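You operate a simulated robot arm through the tools that you are given. There is no shell and no other tool.

You run a simulated robot arm. Do the job below in one go: nothing can be reset, and whatever is moved stays where it is left.

JOB
Put things in order on the cream table top. At the end: the green spool from the cream table top stands on top of the brown dark eraser; the yellow spool from the cream table top stands on top of the orange mould; the cream small roll from the cream table top stands where the black wand (marked "Magnet") stood; the black wand is on the pink flat box; whatever was shut is shut again. Leave all else as you found it, and nothing knocked over. Set down upright: black wand.

It is judged by the outcome, as a careful person would: the job done as asked, and still so three seconds after it is handed in. It fails if anything else is knocked over, pushed out of place, dropped, spilled or broken.

ROBOT AND FRAMES
A 7-joint arm with a two-finger gripper, fixed in place. Base frame: the origin is at the foot of the arm, x ahead of it, y to its left, z up; the work surface is at about z = 740. Readings come in mm, degrees, newtons and seconds.
With the tool pointing down near the work surface it reaches from about 320 to 720 mm from the base axis. Its first joint turns from -66.0 to 66.0 degrees. Payload 2.45 kg.
Tool frame: the origin (TCP) lies between the finger pads and is the grasp point; the fingertips stand 26 mm ahead of it; z points along the fingers, y is the line along which they close. The gripper opens to 96 mm. The gripper's body begins 69 mm behind the TCP.
Orientation is that of the tool frame in the base frame, as a unit quaternion [w, x, y, z]. With the fingers straight down and closing along the base's y, the tool's x points along the base's -x, its y along +y and its z along -z.

CONTROLS
- The arm moves only by the tool play_rows. Its argument "rows" is a list of rows, each an object of numbers (a shift or turn left out is 0, a gripper value left out holds the last): "tx", "ty", "tz": the shift along the tool's x, y, z in units of 25 mm (1.0 is 25 mm); "wx", "wy", "wz": the turn, a rotation vector about the tool's x, y, z in units of 6 degrees (1.0 is 6 degrees); "gripper": the finger opening in m, from 0 to 0.096. In form: [{"tx": .., "ty": .., "tz": .., "wx": .., "wy": .., "wz": .., "gripper": ..}, ...]. A call has 1 to 20 rows; each row shifts and turns the commanded pose from where the row before left it, along the tool's axes as they then stand. A call with a number of a shift or a turn outside -1 to 1 is refused whole. Rows are played at 5 a second. More than 50 mm and 8.6 degrees between two rows, or a gripper value outside its range, and nothing of the call is played. Where a pose cannot be reached the arm comes as near as it can. A force on the tool above 40 N (or 10 N above the force at the start of the call, whichever is more), or a blocked arm, ends the call early, and 0.2 s more pass. The fingers move at their own pace and stop on an object; they squeeze with about 21 N. The grip force told is the motor's: it shows also when the fingers shut on nothing. Time passes only in rows, and 0.2 s behind the last, so rows that do not move let the fingers close. The reply holds the time, the measured pose of the TCP, the force on the tool along the base axes, the opening and the grip force, in the units named above and with some noise, with the torque about the TCP (base axes, N m) and any sound that the robot's microphone picked up, and new pictures: "pictures" is both (left out), scene, wrist or none.
- Cameras (640 x 400 px; columns grow to the right, rows downward): "scene" is fixed at [157.5, -395.6, 1409.5]; the picture's right is [0.82, -0.57, 0.00], its down [-0.44, -0.64, -0.63] and it looks along [0.36, 0.52, -0.78] (base axes); focal length 308 px, centre (320, 200). "wrist" rides on the gripper at [82, 3, -98] in the tool frame; the picture's right is [-0.04, 1.00, 0.00], its down [-0.73, -0.03, -0.68] and it looks along [-0.68, -0.03, 0.73] (tool axes); focal length 256 px, centre (320, 200). There is no depth. A picture from a camera that has moved, and an enlarged one, comes with that camera's place and axes in the base frame and with its lens. The place of the scene camera against the robot may be out by one fixed shift of up to 18 mm in any direction.
- close_up(camera, box): a new picture of the part [left, top, right, bottom] of that camera's present view, enlarged. No time passes.
- job_done(): hands the job in; it is judged then, once.

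Nothing tells you positions but the pictures and the camera data. Unless the task says otherwise, let go and move clear before handing in.

The tools are called after ">>>" as name(argument=value, ...) on one line, values as JSON. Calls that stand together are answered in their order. play_rows: Moves the arm, as the interface text tells. Its arguments: {"type":"object","properties":{"rows":{"type":"array"},"pictures":{"type":"string","enum":["both","scene","wrist","none"]}},"required":["rows"]} The other tools are called the same way: close_up (camera, box) takes an enlarged picture of a part of a camera's view; job_done () hands the job in.

At the start:

```text
clock: 0.0
tcp_pos: [424.2, 96.4, 1028.4]
orientation: [0.0, 0.0, 1.0, 0.0]
force: [-1.2, -0.7, -0.3]
ft_torque: [-0.01, 0.01, -0.01]
gripper_width: 96.0
finger_force: 0.0
```

scene: 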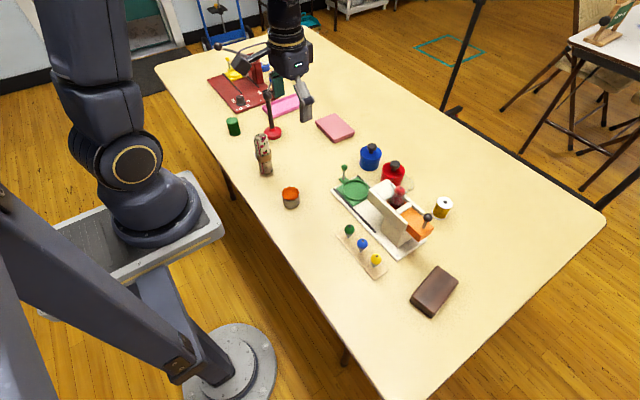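
wrist: 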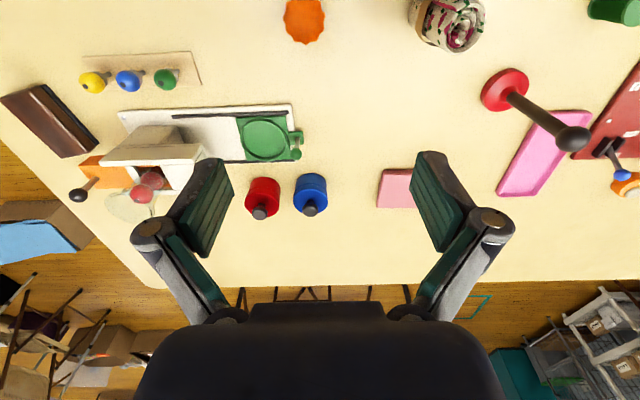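

I see a cream table with many small items; I'll first look at enlarged views to identify the spools, mould, eraser, roll, wand and boxes.

>>> close_up(camera="scene", box=[190, 40, 350, 140])

>>> close_up(camera="scene", box=[320, 130, 480, 230])

>>> close_up(camera="scene", box=[320, 180, 480, 320])

>>> close_up(camera="scene", box=[210, 100, 370, 220])

>>> close_up(camera="wrist", box=[0, 40, 320, 240])

>>> close_up(camera="wrist", box=[320, 0, 640, 220])

```text
4.00 times, centred on (270, 90) of scene
camera zoom: at [157.5, -395.6, 1409.5], right [0.82, -0.57, 0.0], down [-0.44, -0.64, -0.63], along [0.36, 0.52, -0.78], focal length 1231 px, centre (520, 640)
```

zoom: 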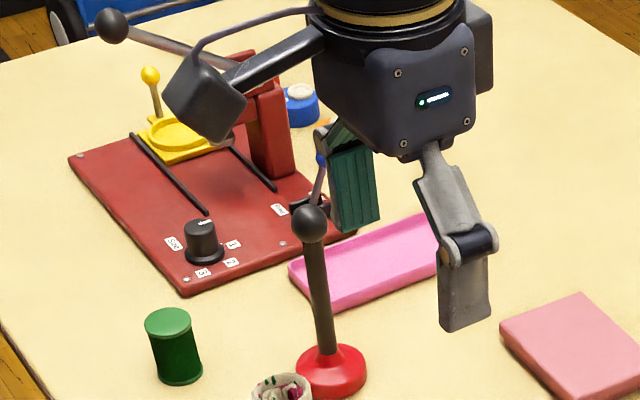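

```text
4.00 times, centred on (400, 180) of scene
camera zoom: at [157.5, -395.6, 1409.5], right [0.82, -0.57, 0.0], down [-0.44, -0.64, -0.63], along [0.36, 0.52, -0.78], focal length 1231 px, centre (0, 280)
```

zoom: 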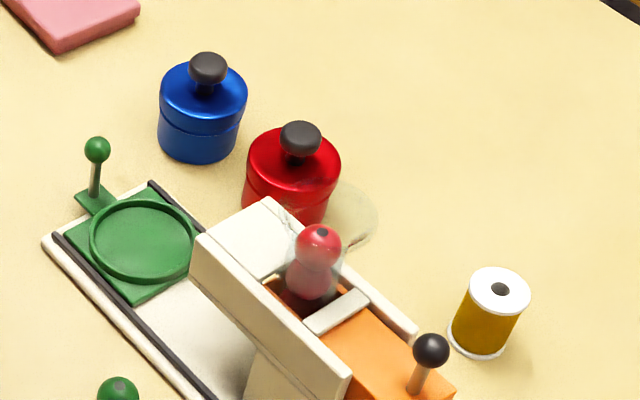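

```text
2.86 times, centred on (400, 250) of scene
camera zoom: at [157.5, -395.6, 1409.5], right [0.82, -0.57, 0.0], down [-0.44, -0.64, -0.63], along [0.36, 0.52, -0.78], focal length 879 px, centre (91, 57)
```

zoom: 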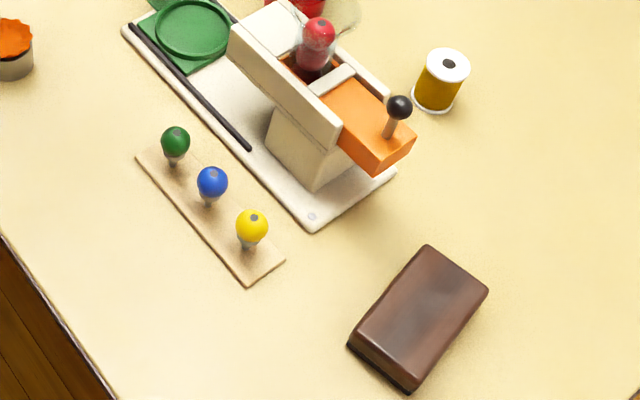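

```text
3.33 times, centred on (290, 160) of scene
camera zoom: at [157.5, -395.6, 1409.5], right [0.82, -0.57, 0.0], down [-0.44, -0.64, -0.63], along [0.36, 0.52, -0.78], focal length 1026 px, centre (420, 333)
```

zoom: 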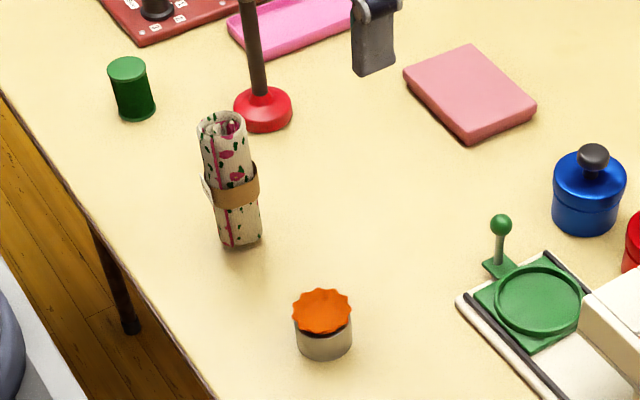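

```text
2.00 times, centred on (160, 140) of wrist
camera zoom: at [344.1, 99.8, 1127.0], right [0.04, 1.0, 0.0], down [0.73, -0.03, 0.68], along [0.68, -0.03, -0.73], focal length 512 px, centre (640, 320)
```

zoom: 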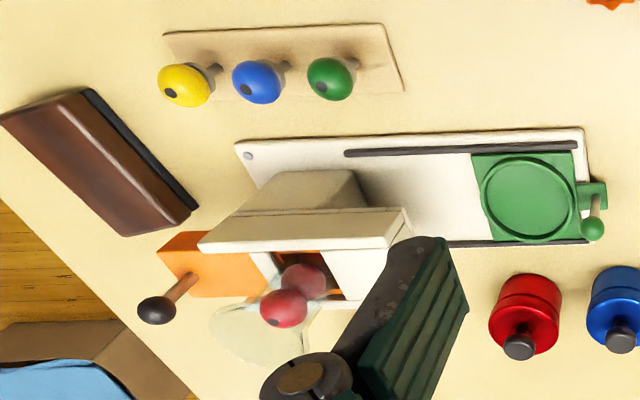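

```text
1.82 times, centred on (480, 110) of wrist
camera zoom: at [344.1, 99.8, 1127.0], right [0.04, 1.0, 0.0], down [0.73, -0.03, 0.68], along [0.68, -0.03, -0.73], focal length 465 px, centre (29, 364)
```

zoom: 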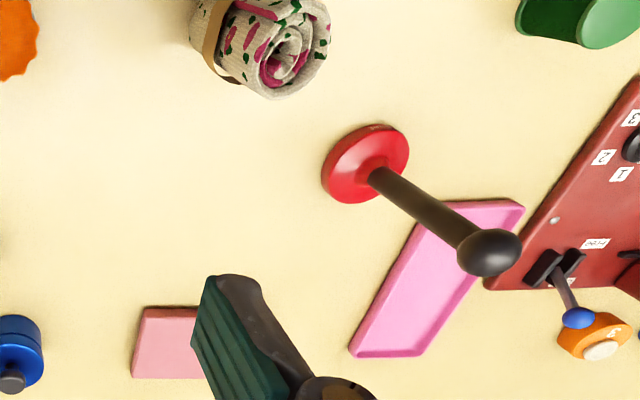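

The wand with the red foot is near (490, 360), the cloth roll is left of it, and two pink flat items are close by. I'll move over the left part for a better look before touching anything.

>>> play_rows(rows=[{"ty": 0.9, "tx": 0.3}, {"ty": 0.9, "tx": 0.3}, {"ty": 0.9, "tx": 0.3}, {"ty": 0.9, "tx": 0.3}, {"ty": 0.9, "tx": 0.3}, {"ty": 0.9}, {"ty": 0.9}, {"ty": 0.9}, {"ty": 0.9}, {"ty": 0.9}, {}])

```text
clock: 2.4
tcp_pos: [387.3, 322.2, 1028.8]
orientation: [0.0, -0.001, 1.0, 0.001]
force: [0.6, 0.2, 1.1]
ft_torque: [-0.01, 0.02, 0.04]
gripper_width: 95.9
finger_force: 0.1
camera wrist: at [306.6, 325.0, 1127.1], right [0.04, 1.0, 0.0], down [0.73, -0.03, 0.68], along [0.68, -0.03, -0.73], focal length 256 px, centre (320, 200)
```

scene: 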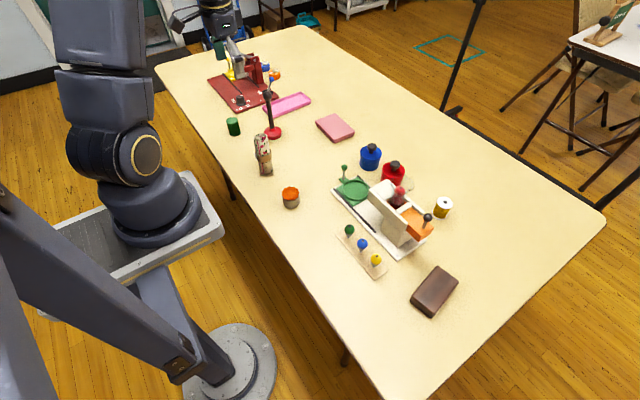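
wrist: 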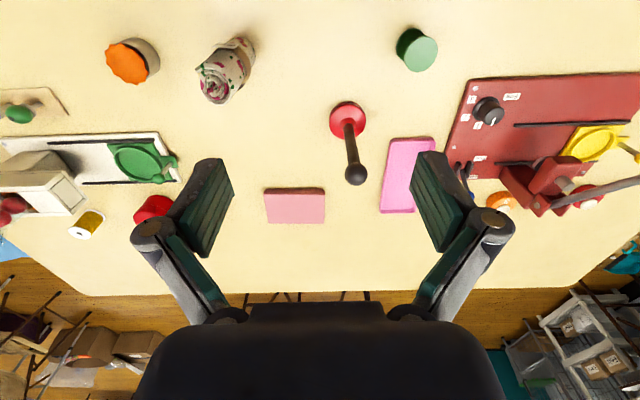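

>>> close_up(camera="wrist", box=[240, 80, 460, 230])

>>> close_up(camera="wrist", box=[430, 60, 640, 220])

>>> close_up(camera="scene", box=[200, 60, 320, 140])

>>> close_up(camera="scene", box=[300, 100, 380, 150])

>>> close_up(camera="wrist", box=[90, 20, 270, 130])

>>> close_up(camera="wrist", box=[0, 100, 240, 260])

```text
2.67 times, centred on (350, 155) of wrist
camera zoom: at [306.6, 325.0, 1127.1], right [0.04, 1.0, 0.0], down [0.73, -0.03, 0.68], along [0.68, -0.03, -0.73], focal length 683 px, centre (240, 320)
```

zoom: 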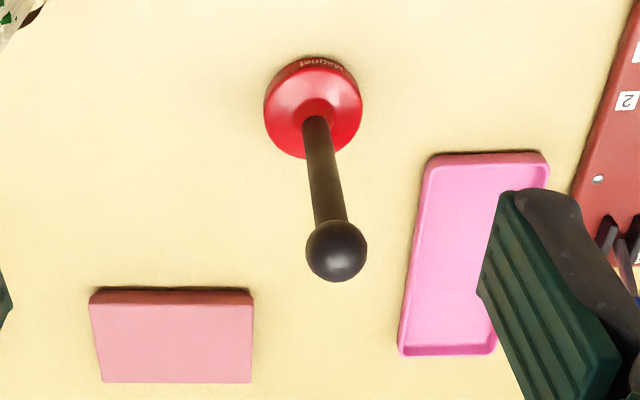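

```text
2.50 times, centred on (535, 140) of wrist
camera zoom: at [306.6, 325.0, 1127.1], right [0.04, 1.0, 0.0], down [0.73, -0.03, 0.68], along [0.68, -0.03, -0.73], focal length 640 px, centre (-218, 350)
```

zoom: 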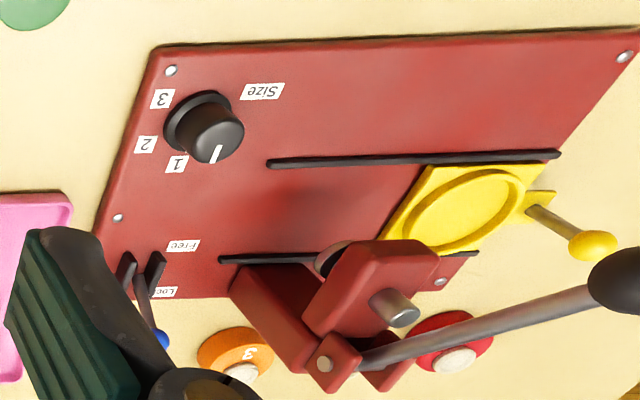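

```text
5.00 times, centred on (260, 100) of scene
camera zoom: at [157.5, -395.6, 1409.5], right [0.82, -0.57, 0.0], down [-0.44, -0.64, -0.63], along [0.36, 0.52, -0.78], focal length 1539 px, centre (620, 700)
```

zoom: 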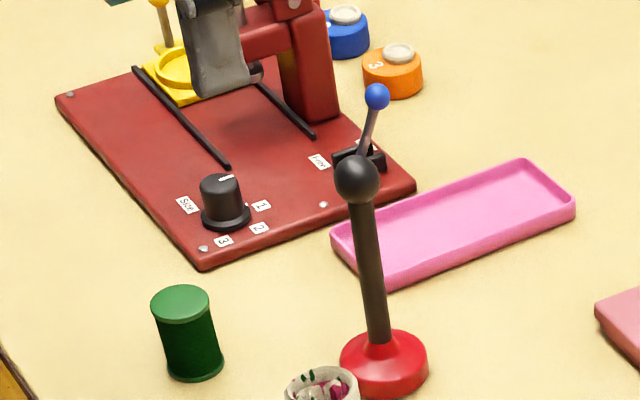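

```text
8.00 times, centred on (340, 125) of scene
camera zoom: at [157.5, -395.6, 1409.5], right [0.82, -0.57, 0.0], down [-0.44, -0.64, -0.63], along [0.36, 0.52, -0.78], focal length 2462 px, centre (160, 800)
```

zoom: 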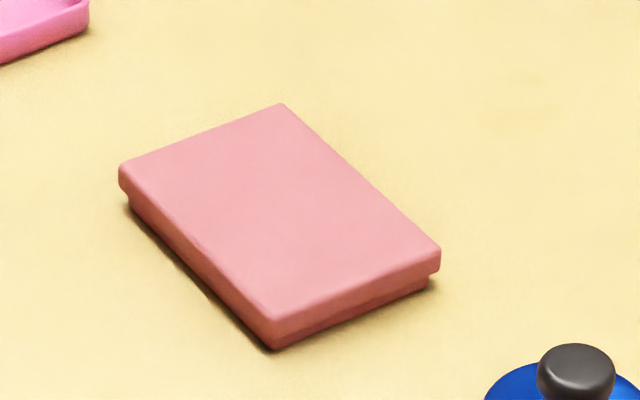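

```text
3.56 times, centred on (180, 75) of wrist
camera zoom: at [306.6, 325.0, 1127.1], right [0.04, 1.0, 0.0], down [0.73, -0.03, 0.68], along [0.68, -0.03, -0.73], focal length 910 px, centre (818, 644)
```

zoom: 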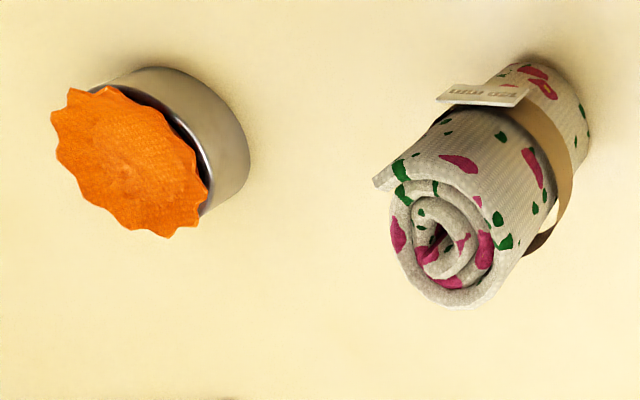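

```text
2.50 times, centred on (120, 180) of wrist
camera zoom: at [306.6, 325.0, 1127.1], right [0.04, 1.0, 0.0], down [0.73, -0.03, 0.68], along [0.68, -0.03, -0.73], focal length 640 px, centre (820, 250)
```

zoom: 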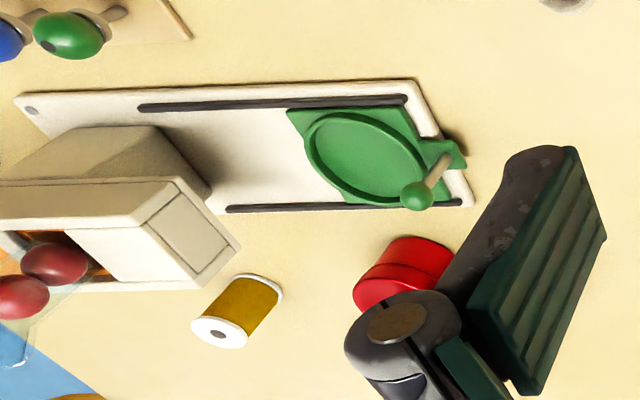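

The salmon-coloured lidded box is the "pink flat box", the magenta one is only a tray, and "Magnet" is written on the wand's red foot at about (490, 360). I'll hover over the wand's knob and check alignment.

>>> play_rows(rows=[{"tx": -0.818, "ty": 0.302, "tz": 0.5}, {"tx": -0.818, "ty": 0.302, "tz": 0.5}, {"tx": -0.818, "ty": 0.302, "tz": 0.5}, {"tx": -0.818, "ty": 0.302, "tz": 0.5}, {"tx": -0.818, "ty": 0.302, "tz": 0.5}, {}, {}])

```text
clock: 4.0
tcp_pos: [488.9, 357.5, 965.3]
orientation: [0.0, -0.001, 1.0, -0.001]
force: [-0.2, -0.6, 0.6]
ft_torque: [0.0, 0.01, -0.01]
gripper_width: 96.2
finger_force: 0.0
camera wrist: at [408.9, 361.2, 1064.4], right [0.04, 1.0, 0.0], down [0.73, -0.03, 0.68], along [0.68, -0.03, -0.73], focal length 256 px, centre (320, 200)
```

scene: 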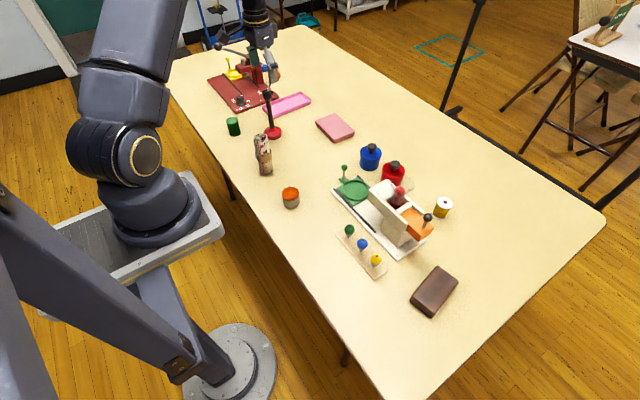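
wrist: 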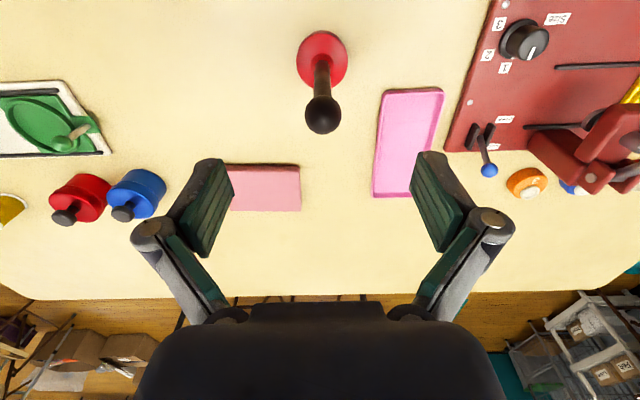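

The knob is well centred between the open fingers, and the foot sits at about (489, 359.6). I'll lower partway and re-check before gripping the stem below the knob.

>>> play_rows(rows=[{"ty": 0.08, "tx": -0.02, "tz": 0.65}, {"tz": 0.65}, {"tz": 0.65}, {"tz": 0.65}, {}, {}], pictures="both")

```text
clock: 5.4
tcp_pos: [491.3, 361.1, 900.6]
orientation: [0.0, -0.001, 1.0, 0.0]
force: [0.2, -0.4, -0.5]
ft_torque: [-0.03, 0.02, 0.01]
gripper_width: 95.9
finger_force: 0.0
camera wrist: at [410.2, 363.9, 999.5], right [0.04, 1.0, 0.0], down [0.73, -0.03, 0.68], along [0.68, -0.03, -0.73], focal length 256 px, centre (320, 200)
```

scene: 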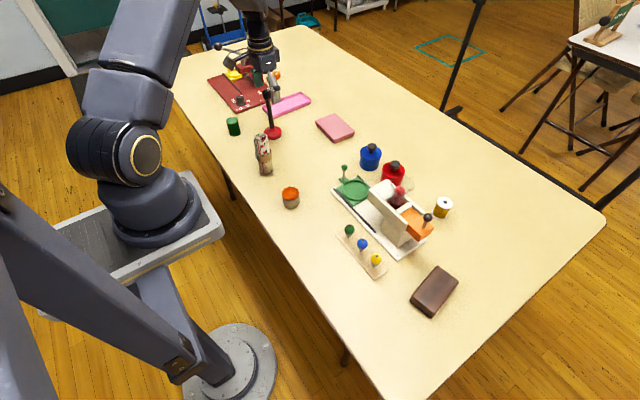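
wrist: 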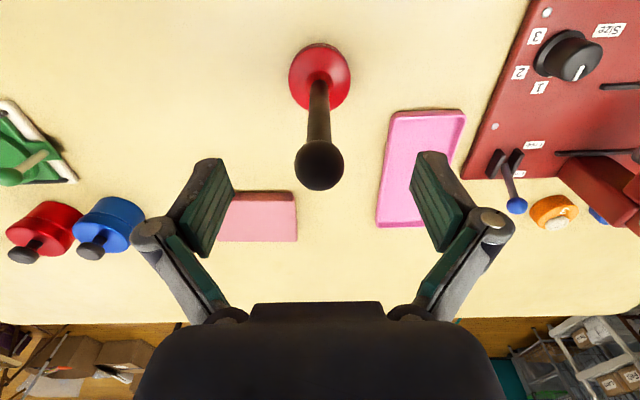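

The knob centre is near z = 888 with the stem below it. I'll lower to about z = 841 so the pads meet the stem, then close gently.

>>> play_rows(rows=[{"tx": 0.04, "ty": -0.05, "tz": 0.6}, {"tz": 0.6}, {"tz": 0.6}, {"tz": 0.6}, {}, {"gripper": 0.05}, {"gripper": 0.03}, {}, {}])

```text
clock: 7.4
tcp_pos: [490.0, 359.5, 841.6]
orientation: [-0.001, -0.001, 1.0, 0.0]
force: [0.1, -0.6, 0.3]
ft_torque: [0.01, -0.01, -0.04]
gripper_width: 30.0
finger_force: 0.1
camera wrist: at [408.8, 363.4, 939.5], right [0.04, 1.0, 0.0], down [0.73, -0.03, 0.68], along [0.68, -0.03, -0.73], focal length 256 px, centre (320, 200)
```

scene: 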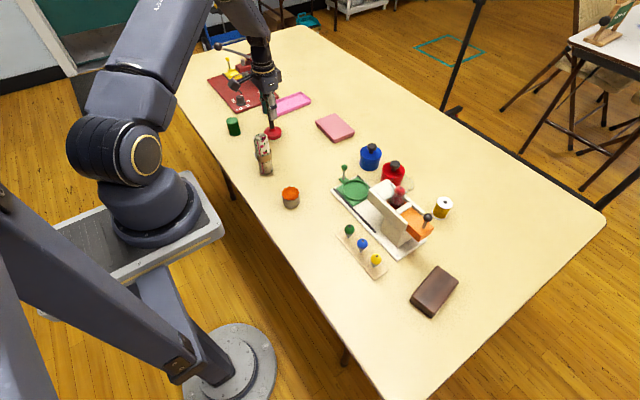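
wrist: 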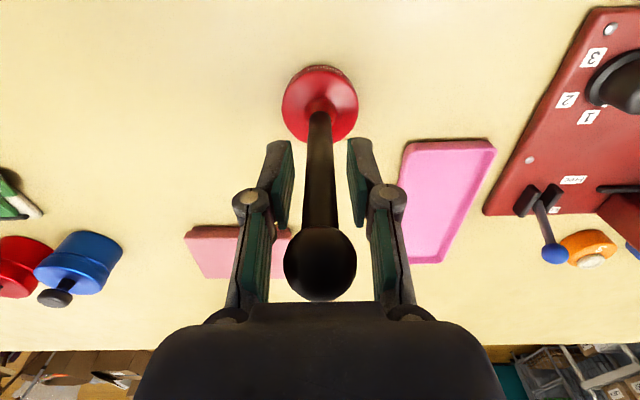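

The stem is between the pads, with the knob between the links above. I'll close in small steps to see whether the pads reach the stem.

>>> play_rows(rows=[{"gripper": 0.02}, {}, {}], pictures="wrist")

```text
clock: 8.2
tcp_pos: [489.7, 359.4, 842.1]
orientation: [0.0, -0.001, 1.0, 0.0]
force: [-0.1, 0.0, 0.5]
ft_torque: [0.01, 0.01, 0.02]
gripper_width: 20.1
finger_force: 0.0
camera wrist: at [408.8, 363.4, 939.5], right [0.04, 1.0, 0.0], down [0.73, -0.03, 0.68], along [0.68, -0.03, -0.73], focal length 256 px, centre (320, 200)
```

wrist: 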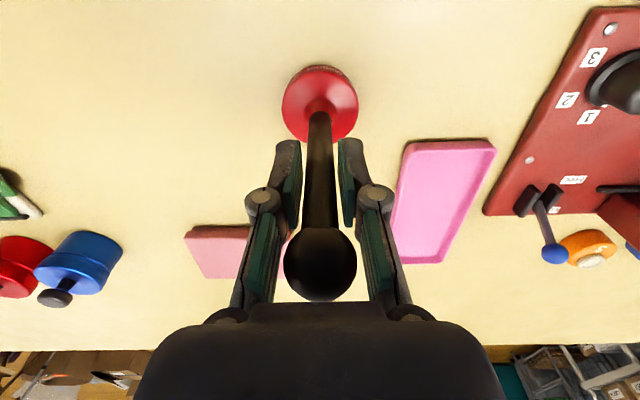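

>>> play_rows(rows=[{"gripper": 0.015}, {"gripper": 0.01}, {"gripper": 0.0}, {}, {}], pictures="wrist")

```text
clock: 9.4
tcp_pos: [490.4, 359.7, 841.7]
orientation: [0.0, -0.001, 1.0, 0.0]
force: [-0.7, 1.6, -0.3]
ft_torque: [0.05, -0.06, 0.02]
gripper_width: 15.7
finger_force: 20.5
camera wrist: at [408.8, 363.4, 939.5], right [0.04, 1.0, 0.0], down [0.73, -0.03, 0.68], along [0.68, -0.03, -0.73], focal length 256 px, centre (320, 200)
```

wrist: 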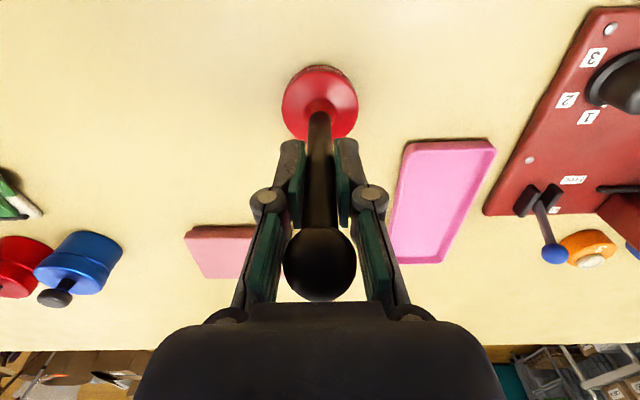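

The grip holds at 15.7 mm with about 20 N. I'll lift slowly and check it comes up straight.

>>> play_rows(rows=[{"tz": -0.3}, {"tz": -0.5}, {"tz": -0.8}, {"tz": -0.8}, {}, {}])

```text
clock: 10.8
tcp_pos: [487.8, 358.4, 902.9]
orientation: [0.0, 0.0, 1.0, 0.0]
force: [0.4, -0.3, -3.5]
ft_torque: [-0.02, 0.0, 0.02]
gripper_width: 15.8
finger_force: 21.3
camera wrist: at [407.2, 362.5, 999.9], right [0.04, 1.0, 0.0], down [0.73, -0.03, 0.68], along [0.68, -0.03, -0.73], focal length 256 px, centre (320, 200)
```

scene: 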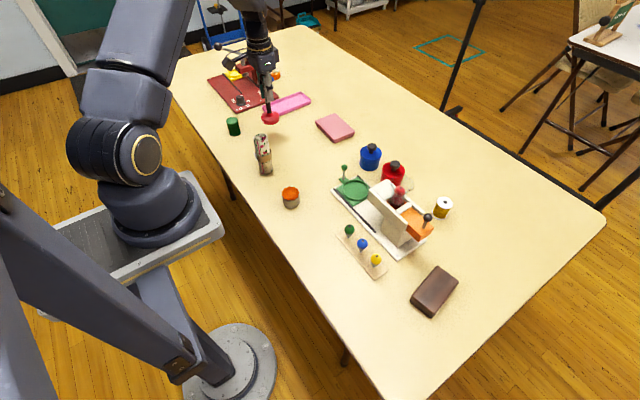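
wrist: 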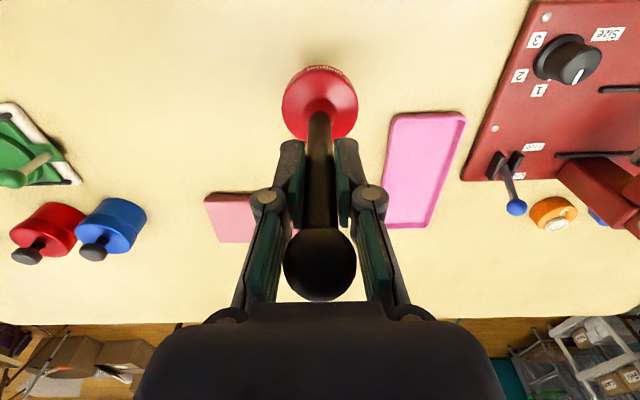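

The wand hangs straight. I'll carry it toward the pink flat box, stop short, and look.

>>> play_rows(rows=[{"tz": -0.3, "tx": -0.2, "ty": -0.2}, {"tz": -0.4, "tx": -0.5, "ty": -0.5}, {"tz": -0.4, "tx": -0.6, "ty": -0.6}, {"tx": -0.6, "ty": -0.6}, {"tx": -0.6, "ty": -0.6}, {"tx": -0.6, "ty": -0.6}, {"tx": -0.6, "ty": -0.6}, {"tx": -0.4, "ty": -0.4}, {"tx": -0.3, "ty": -0.1}, {}, {}])

>>> close_up(camera="scene", box=[270, 60, 400, 150])

```text
clock: 13.2
tcp_pos: [597.6, 254.5, 928.2]
orientation: [0.0, -0.001, 1.0, 0.0]
force: [-0.6, -0.5, -2.5]
ft_torque: [-0.01, -0.03, 0.01]
gripper_width: 15.5
finger_force: 21.1
camera wrist: at [517.3, 257.8, 1026.7], right [0.04, 1.0, 0.0], down [0.73, -0.03, 0.68], along [0.68, -0.03, -0.73], focal length 256 px, centre (320, 200)
```

scene: 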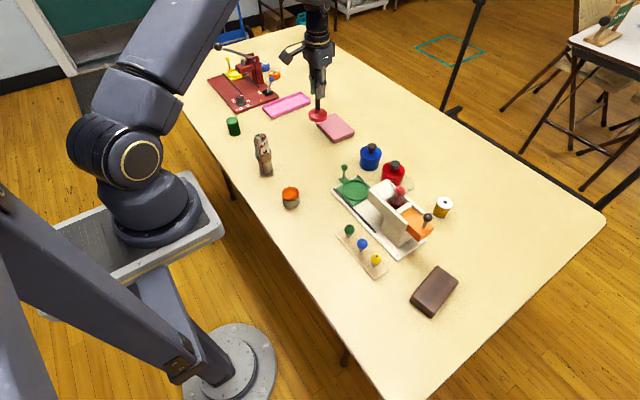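
wrist: 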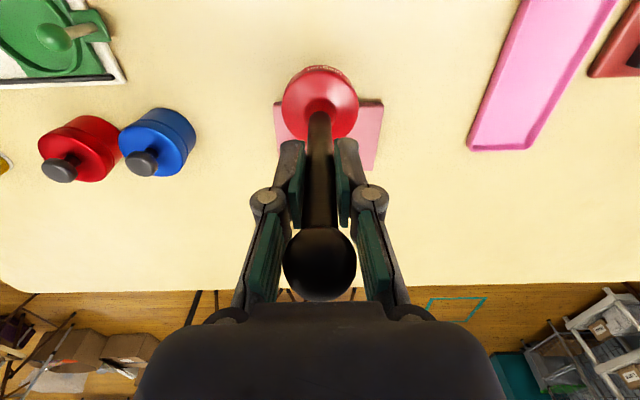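

```text
4.44 times, centred on (335, 105) of scene
camera zoom: at [157.5, -395.6, 1409.5], right [0.82, -0.57, 0.0], down [-0.44, -0.64, -0.63], along [0.36, 0.52, -0.78], focal length 1368 px, centre (253, 622)
```

zoom: 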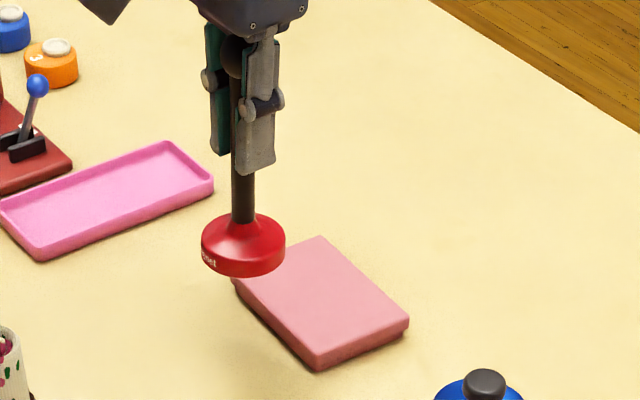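

>>> close_up(camera="wrist", box=[250, 50, 410, 190])

```text
2.86 times, centred on (330, 120) of wrist
camera zoom: at [517.3, 257.8, 1026.7], right [0.04, 1.0, 0.0], down [0.73, -0.03, 0.68], along [0.68, -0.03, -0.73], focal length 731 px, centre (291, 429)
```

zoom: 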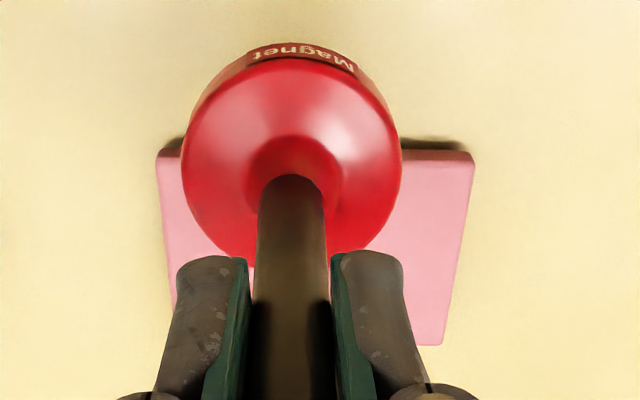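

The wand's foot is about 58 mm across, and the box top runs from about x = 630 to 715 and y = 202 to 320. I'll move out to about (667, 254) at this height and verify.

>>> play_rows(rows=[{"tx": -0.3}, {"tx": -0.5}, {"tx": -0.6}, {"tx": -0.6}, {"tx": -0.5}, {"tx": -0.27}, {}, {}])

>>> close_up(camera="scene", box=[270, 60, 400, 150])

>>> close_up(camera="wrist", box=[230, 20, 410, 150])

```text
clock: 15.0
tcp_pos: [669.2, 254.5, 928.7]
orientation: [0.0, -0.001, 1.0, 0.0]
force: [1.3, 0.1, -3.7]
ft_torque: [-0.03, 0.02, 0.0]
gripper_width: 15.5
finger_force: 21.2
camera wrist: at [587.6, 257.9, 1027.1], right [0.04, 1.0, 0.0], down [0.73, -0.03, 0.68], along [0.68, -0.03, -0.73], focal length 256 px, centre (320, 200)
```

scene: 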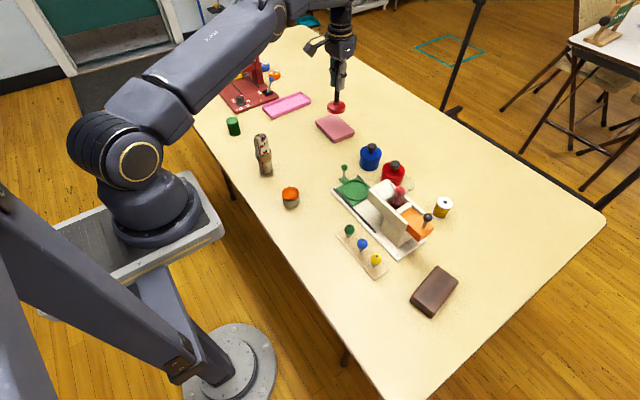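
wrist: 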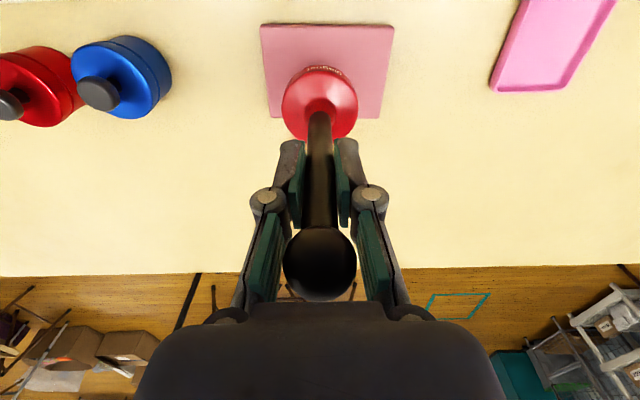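

```text
4.44 times, centred on (335, 105) of scene
camera zoom: at [157.5, -395.6, 1409.5], right [0.82, -0.57, 0.0], down [-0.44, -0.64, -0.63], along [0.36, 0.52, -0.78], focal length 1368 px, centre (253, 622)
```

zoom: 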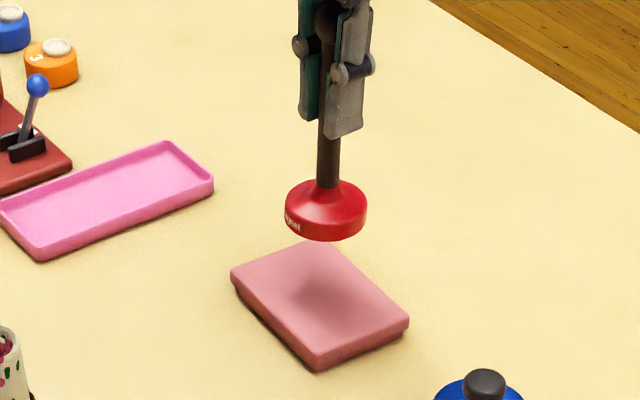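

```text
3.08 times, centred on (320, 85) of wrist
camera zoom: at [587.6, 257.9, 1027.1], right [0.04, 1.0, 0.0], down [0.73, -0.03, 0.68], along [0.68, -0.03, -0.73], focal length 788 px, centre (320, 554)
```

zoom: 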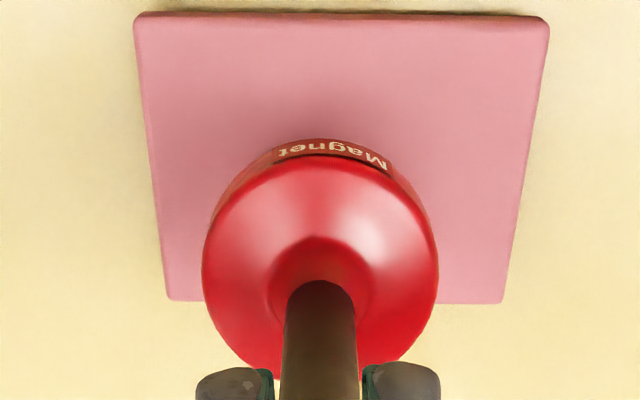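

The wand's foot centre is at about (668, 255), the box centre is (671, 260), and the foot fits fully on the lid. I'll lower it to just above the lid.

>>> play_rows(rows=[{"tz": 0.3, "ty": 0.04}, {"tz": 0.5, "ty": 0.04}, {"tz": 0.6}, {"tz": 0.5}, {"tz": 0.3}, {"tz": 0.2}, {}, {}])

>>> close_up(camera="scene", box=[290, 80, 390, 150])

```text
clock: 16.8
tcp_pos: [669.5, 257.1, 868.7]
orientation: [0.0, 0.0, 1.0, 0.001]
force: [0.4, -0.1, -3.5]
ft_torque: [0.0, 0.02, 0.02]
gripper_width: 15.7
finger_force: 21.1
camera wrist: at [588.2, 261.1, 966.7], right [0.04, 1.0, 0.0], down [0.73, -0.03, 0.68], along [0.68, -0.03, -0.73], focal length 256 px, centre (320, 200)
```

scene: 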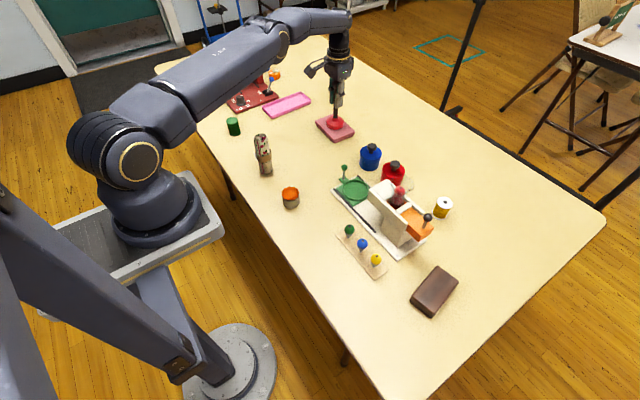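
wrist: 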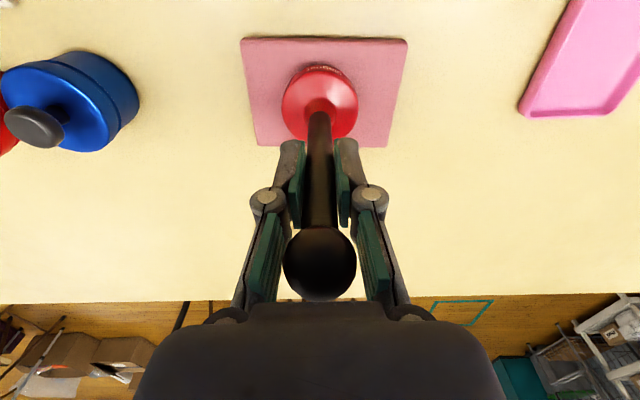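

```text
5.71 times, centred on (340, 115) of scene
camera zoom: at [157.5, -395.6, 1409.5], right [0.82, -0.57, 0.0], down [-0.44, -0.64, -0.63], along [0.36, 0.52, -0.78], focal length 1759 px, centre (206, 686)
```

zoom: 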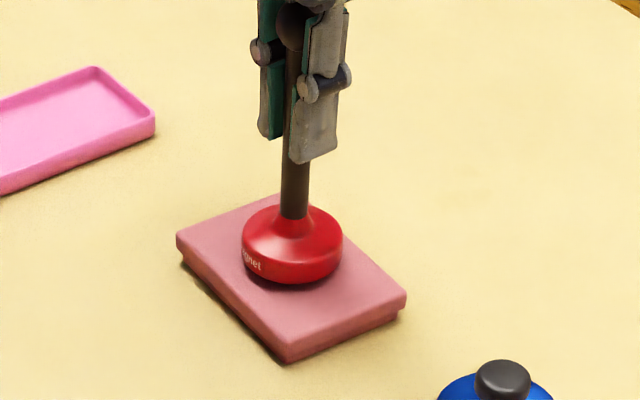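

The foot is centred over the lid with a few millimetres left. I'll lower in fine steps and watch the force.

>>> play_rows(rows=[{"tz": 0.08}, {"tz": 0.06}, {"tz": 0.06}, {}], pictures="none")

```text
clock: 17.8
tcp_pos: [669.1, 257.1, 864.6]
orientation: [0.0, -0.001, 1.0, -0.001]
force: [-0.3, 0.0, -3.0]
ft_torque: [-0.02, -0.02, -0.01]
gripper_width: 15.5
finger_force: 21.2
```

>>> play_rows(rows=[{"tz": 0.05}, {"tz": 0.05}, {}], pictures="none")

```text
clock: 18.6
tcp_pos: [668.6, 257.7, 862.2]
orientation: [0.003, 0.0, 1.0, 0.001]
force: [-1.1, -0.5, 9.2]
ft_torque: [-0.04, 0.2, -0.01]
gripper_width: 15.3
finger_force: 21.3
```

The foot is resting on the lid with a light push. I'll ease up slightly and then open the fingers just enough.

>>> play_rows(rows=[{"tz": -0.03}, {}, {}], pictures="none")

```text
clock: 19.4
tcp_pos: [668.1, 257.3, 862.3]
orientation: [0.0, 0.0, 1.0, 0.0]
force: [1.0, -0.1, 7.3]
ft_torque: [-0.07, -0.1, -0.02]
gripper_width: 15.3
finger_force: 21.3
```

>>> play_rows(rows=[{"tz": -0.02}, {}, {"gripper": 0.018}, {"gripper": 0.022}, {"gripper": 0.03}, {}, {}])

>>> close_up(camera="scene", box=[290, 80, 390, 150])

```text
clock: 21.0
tcp_pos: [668.7, 257.2, 863.2]
orientation: [0.0, -0.001, 1.0, 0.0]
force: [0.4, 0.0, -0.3]
ft_torque: [-0.01, 0.01, -0.04]
gripper_width: 30.1
finger_force: 0.1
camera wrist: at [587.6, 260.8, 961.3], right [0.04, 1.0, 0.0], down [0.73, -0.03, 0.68], along [0.68, -0.03, -0.73], focal length 256 px, centre (320, 200)
```

scene: 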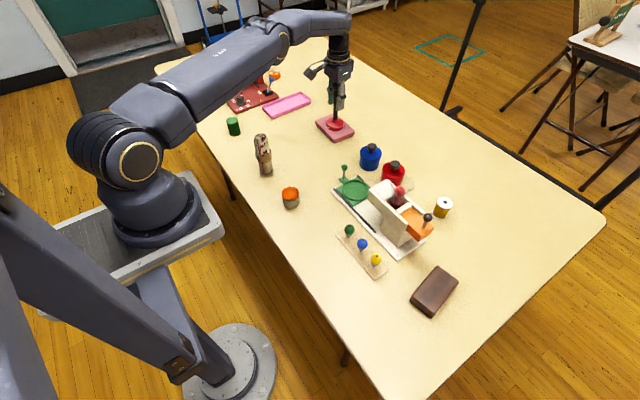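
wrist: 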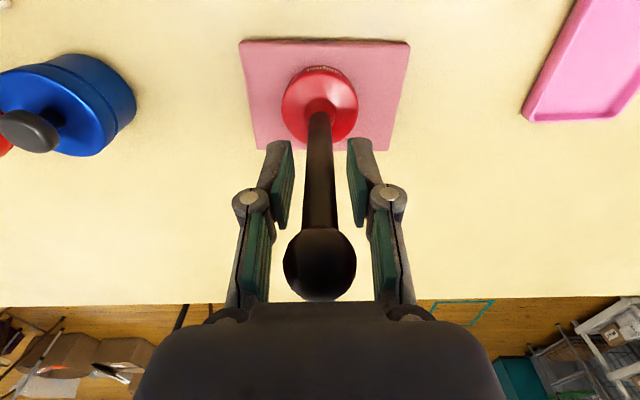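

```text
5.71 times, centred on (340, 115) of scene
camera zoom: at [157.5, -395.6, 1409.5], right [0.82, -0.57, 0.0], down [-0.44, -0.64, -0.63], along [0.36, 0.52, -0.78], focal length 1759 px, centre (206, 686)
```

zoom: 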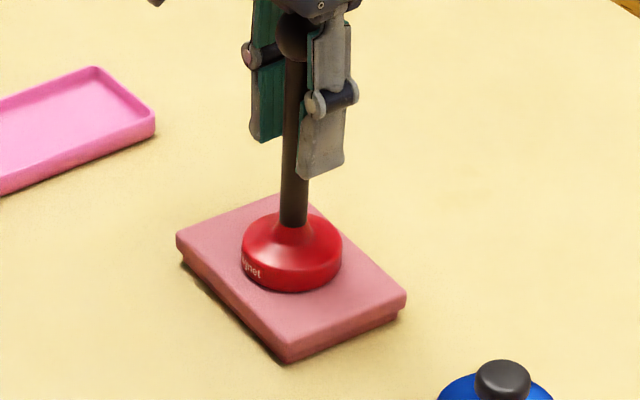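

The wand stands freely on the lid. I'll open wide and raise straight up clear of the knob.

>>> play_rows(rows=[{"gripper": 0.06}, {"gripper": 0.09}, {}, {"tz": -0.4}, {"tz": -0.8}, {"tz": -1.0}, {"tz": -1.0}, {"tz": -1.0}, {"tz": -1.0}, {"tz": -0.6}, {}, {}])

```text
clock: 23.6
tcp_pos: [666.9, 256.9, 1007.6]
orientation: [0.001, 0.0, 1.0, 0.0]
force: [-0.1, 0.1, 0.1]
ft_torque: [-0.03, 0.02, 0.0]
gripper_width: 90.3
finger_force: 0.0
camera wrist: at [587.1, 259.9, 1106.6], right [0.04, 1.0, 0.0], down [0.73, -0.03, 0.68], along [0.68, -0.03, -0.73], focal length 256 px, centre (320, 200)
```

scene: 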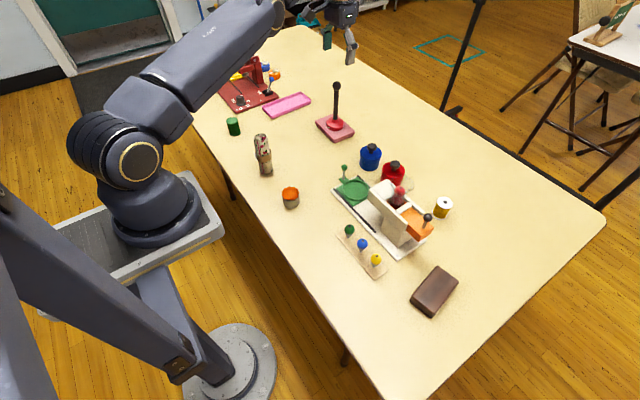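
wrist: 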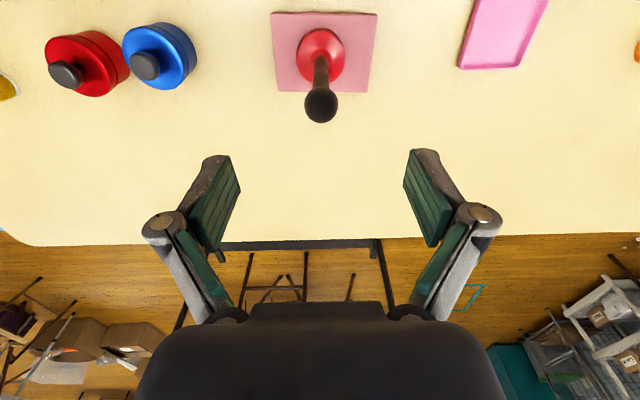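

The wand stands upright on the box. Next I'll move above the cloth roll, near (393, 216).

>>> play_rows(rows=[{"tx": 0.4, "ty": -0.12}, {"tx": 0.8, "ty": -0.12}, {"tx": 0.9, "ty": -0.12}, {"tx": 0.9, "ty": -0.12}, {"tx": 0.9, "ty": -0.12}, {"tx": 0.9, "ty": -0.12}, {"tx": 0.9, "ty": -0.12}, {"tx": 0.9, "ty": -0.12}, {"tx": 0.9, "ty": -0.12}, {"tx": 0.9, "ty": -0.12}, {"tx": 0.9, "ty": -0.12}, {"tx": 0.8, "ty": -0.12}, {"tx": 0.5, "ty": -0.12}, {"tx": 0.3, "ty": -0.1}, {}, {}])

>>> close_up(camera="wrist", box=[240, 10, 400, 150])

>>> close_up(camera="scene", box=[220, 110, 320, 190])

```text
clock: 27.0
tcp_pos: [395.9, 216.1, 1008.0]
orientation: [0.0, 0.0, 1.0, 0.0]
force: [-0.2, -0.1, -0.5]
ft_torque: [-0.01, 0.0, 0.01]
gripper_width: 89.8
finger_force: 0.1
camera wrist: at [314.6, 218.8, 1105.9], right [0.04, 1.0, 0.0], down [0.73, -0.03, 0.68], along [0.68, -0.03, -0.73], focal length 256 px, centre (320, 200)
```

scene: 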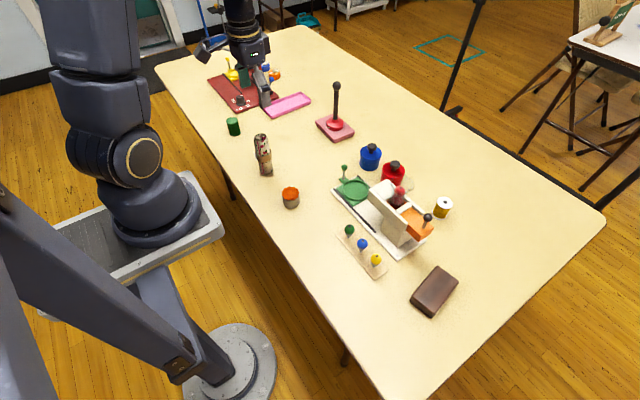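
wrist: 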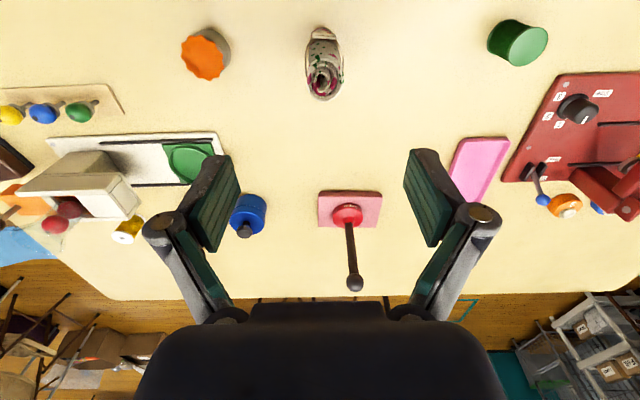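

```text
2.86 times, centred on (320, 80) of wrist
camera zoom: at [314.6, 218.8, 1105.9], right [0.04, 1.0, 0.0], down [0.73, -0.03, 0.68], along [0.68, -0.03, -0.73], focal length 731 px, centre (320, 543)
```

zoom: 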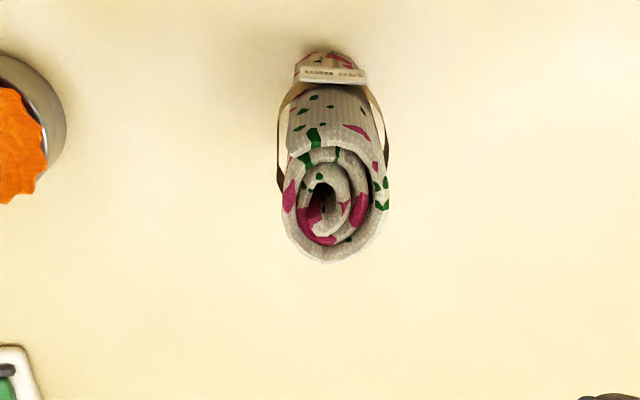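

```text
5.00 times, centred on (270, 150) of scene
camera zoom: at [157.5, -395.6, 1409.5], right [0.82, -0.57, 0.0], down [-0.44, -0.64, -0.63], along [0.36, 0.52, -0.78], focal length 1539 px, centre (570, 450)
```

zoom: 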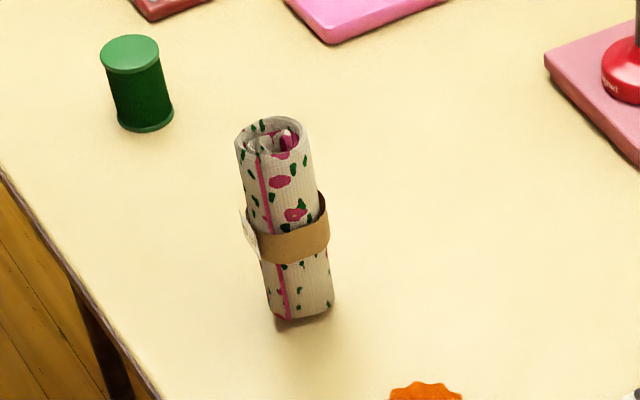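

The roll's axis is at about (391, 218.5), its top is near z = 876, and the band is lower down. I'll come down partway around its upper end and check.

>>> play_rows(rows=[{"tx": 0.1, "ty": 0.05, "tz": 0.5}, {"tx": 0.1, "ty": 0.05, "tz": 0.8}, {"tz": 0.9}, {"tz": 0.9}, {"tz": 0.6}, {"tz": 0.4}, {}, {}])

>>> close_up(camera="wrist", box=[220, 30, 420, 190])

>>> close_up(camera="scene", box=[210, 80, 310, 180])

```text
clock: 28.8
tcp_pos: [391.7, 218.2, 903.3]
orientation: [0.001, -0.001, 1.0, 0.0]
force: [-0.7, 0.8, 0.2]
ft_torque: [0.04, -0.02, 0.02]
gripper_width: 90.1
finger_force: 0.0
camera wrist: at [309.9, 221.9, 1003.1], right [0.04, 1.0, 0.0], down [0.73, -0.03, 0.68], along [0.68, -0.03, -0.73], focal length 256 px, centre (320, 200)
```

scene: 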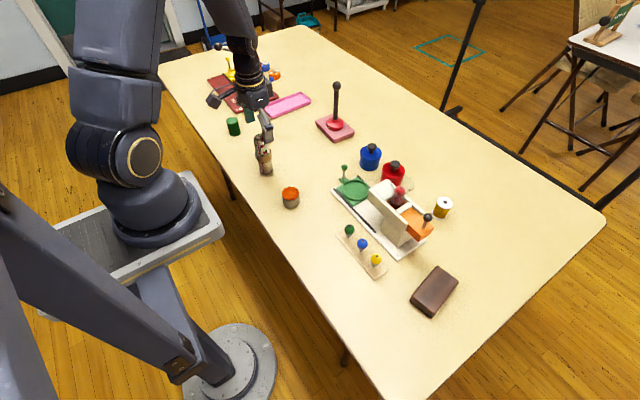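
wrist: 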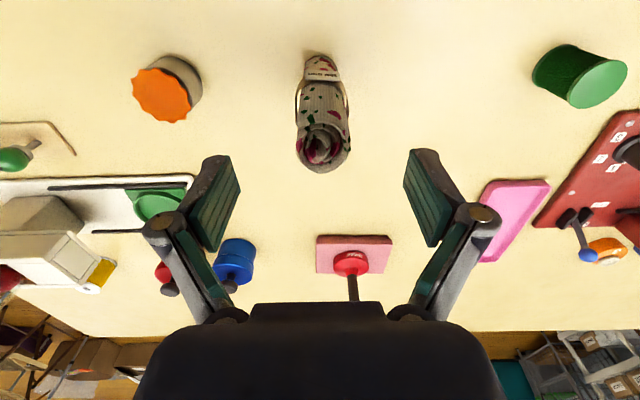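

```text
2.50 times, centred on (320, 110) of wrist
camera zoom: at [309.9, 221.9, 1003.1], right [0.04, 1.0, 0.0], down [0.73, -0.03, 0.68], along [0.68, -0.03, -0.73], focal length 640 px, centre (320, 425)
```

zoom: 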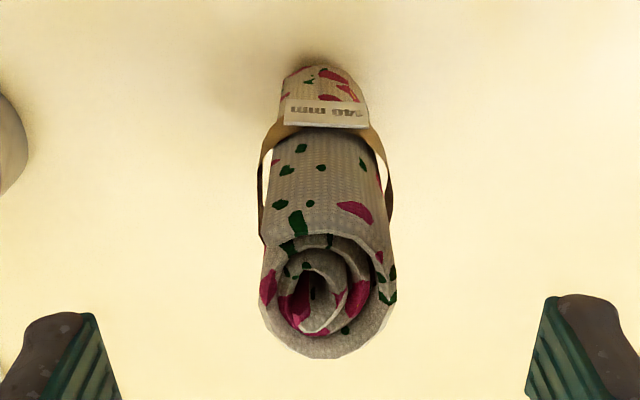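

```text
4.00 times, centred on (260, 130) of scene
camera zoom: at [157.5, -395.6, 1409.5], right [0.82, -0.57, 0.0], down [-0.44, -0.64, -0.63], along [0.36, 0.52, -0.78], focal length 1231 px, centre (560, 480)
```

zoom: 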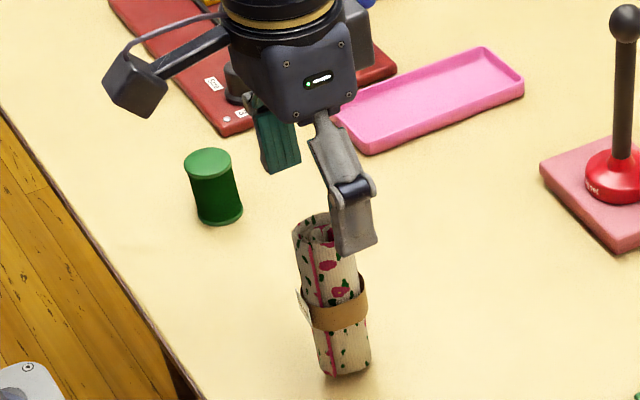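

The roll's top is at z ≈ 866, centred at about (393, 220). I'll lower to z ≈ 848 and close on the cloth above the band.

>>> play_rows(rows=[{"tx": -0.03, "ty": 0.07, "tz": 0.5}, {"tz": 0.6}, {"tz": 0.6}, {"tz": 0.5}, {}, {"gripper": 0.06}, {"gripper": 0.045}, {}, {}])

>>> close_up(camera="scene", box=[210, 80, 310, 180])

```text
clock: 30.8
tcp_pos: [391.7, 219.9, 851.1]
orientation: [0.0, -0.001, 1.0, 0.0]
force: [-0.4, -0.3, 0.2]
ft_torque: [-0.02, 0.04, -0.01]
gripper_width: 45.1
finger_force: 0.0
camera wrist: at [310.9, 223.7, 948.9], right [0.04, 1.0, 0.0], down [0.73, -0.03, 0.68], along [0.68, -0.03, -0.73], focal length 256 px, centre (320, 200)
```

scene: 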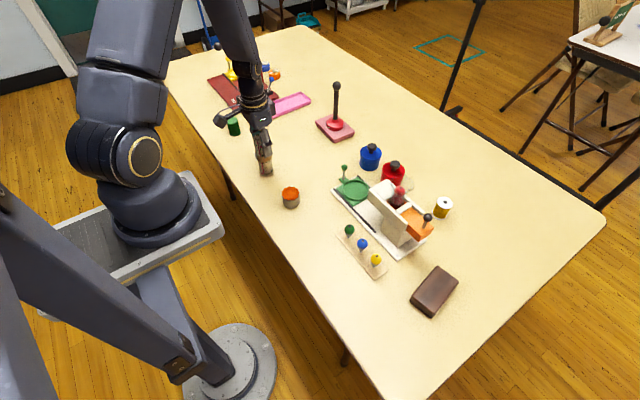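
wrist: 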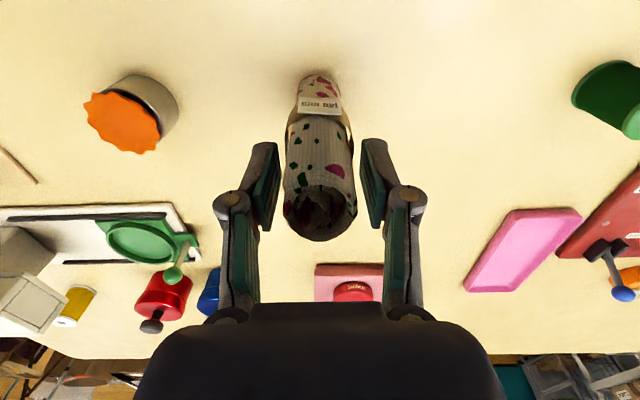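

```text
4.00 times, centred on (260, 130) of scene
camera zoom: at [157.5, -395.6, 1409.5], right [0.82, -0.57, 0.0], down [-0.44, -0.64, -0.63], along [0.36, 0.52, -0.78], focal length 1231 px, centre (560, 480)
```

zoom: 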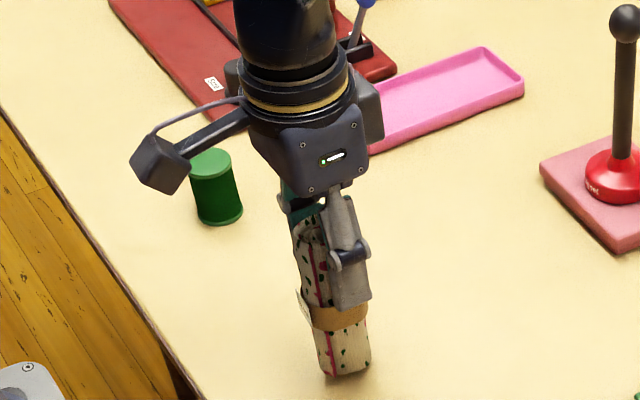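

>>> play_rows(rows=[{"gripper": 0.038}, {"gripper": 0.034}, {"gripper": 0.0}, {}, {}, {}], pictures="wrist")

```text
clock: 32.2
tcp_pos: [391.0, 219.5, 850.6]
orientation: [0.0, 0.0, 1.0, 0.0]
force: [0.0, -2.0, 3.6]
ft_torque: [-0.05, -0.03, 0.01]
gripper_width: 38.5
finger_force: 21.3
camera wrist: at [311.0, 223.7, 948.9], right [0.04, 1.0, 0.0], down [0.73, -0.03, 0.68], along [0.68, -0.03, -0.73], focal length 256 px, centre (320, 200)
```

wrist: 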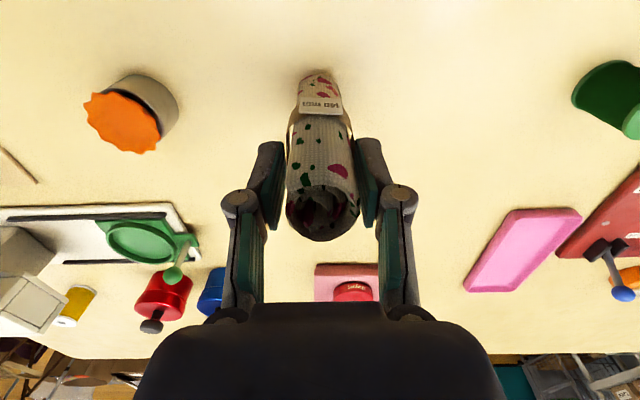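

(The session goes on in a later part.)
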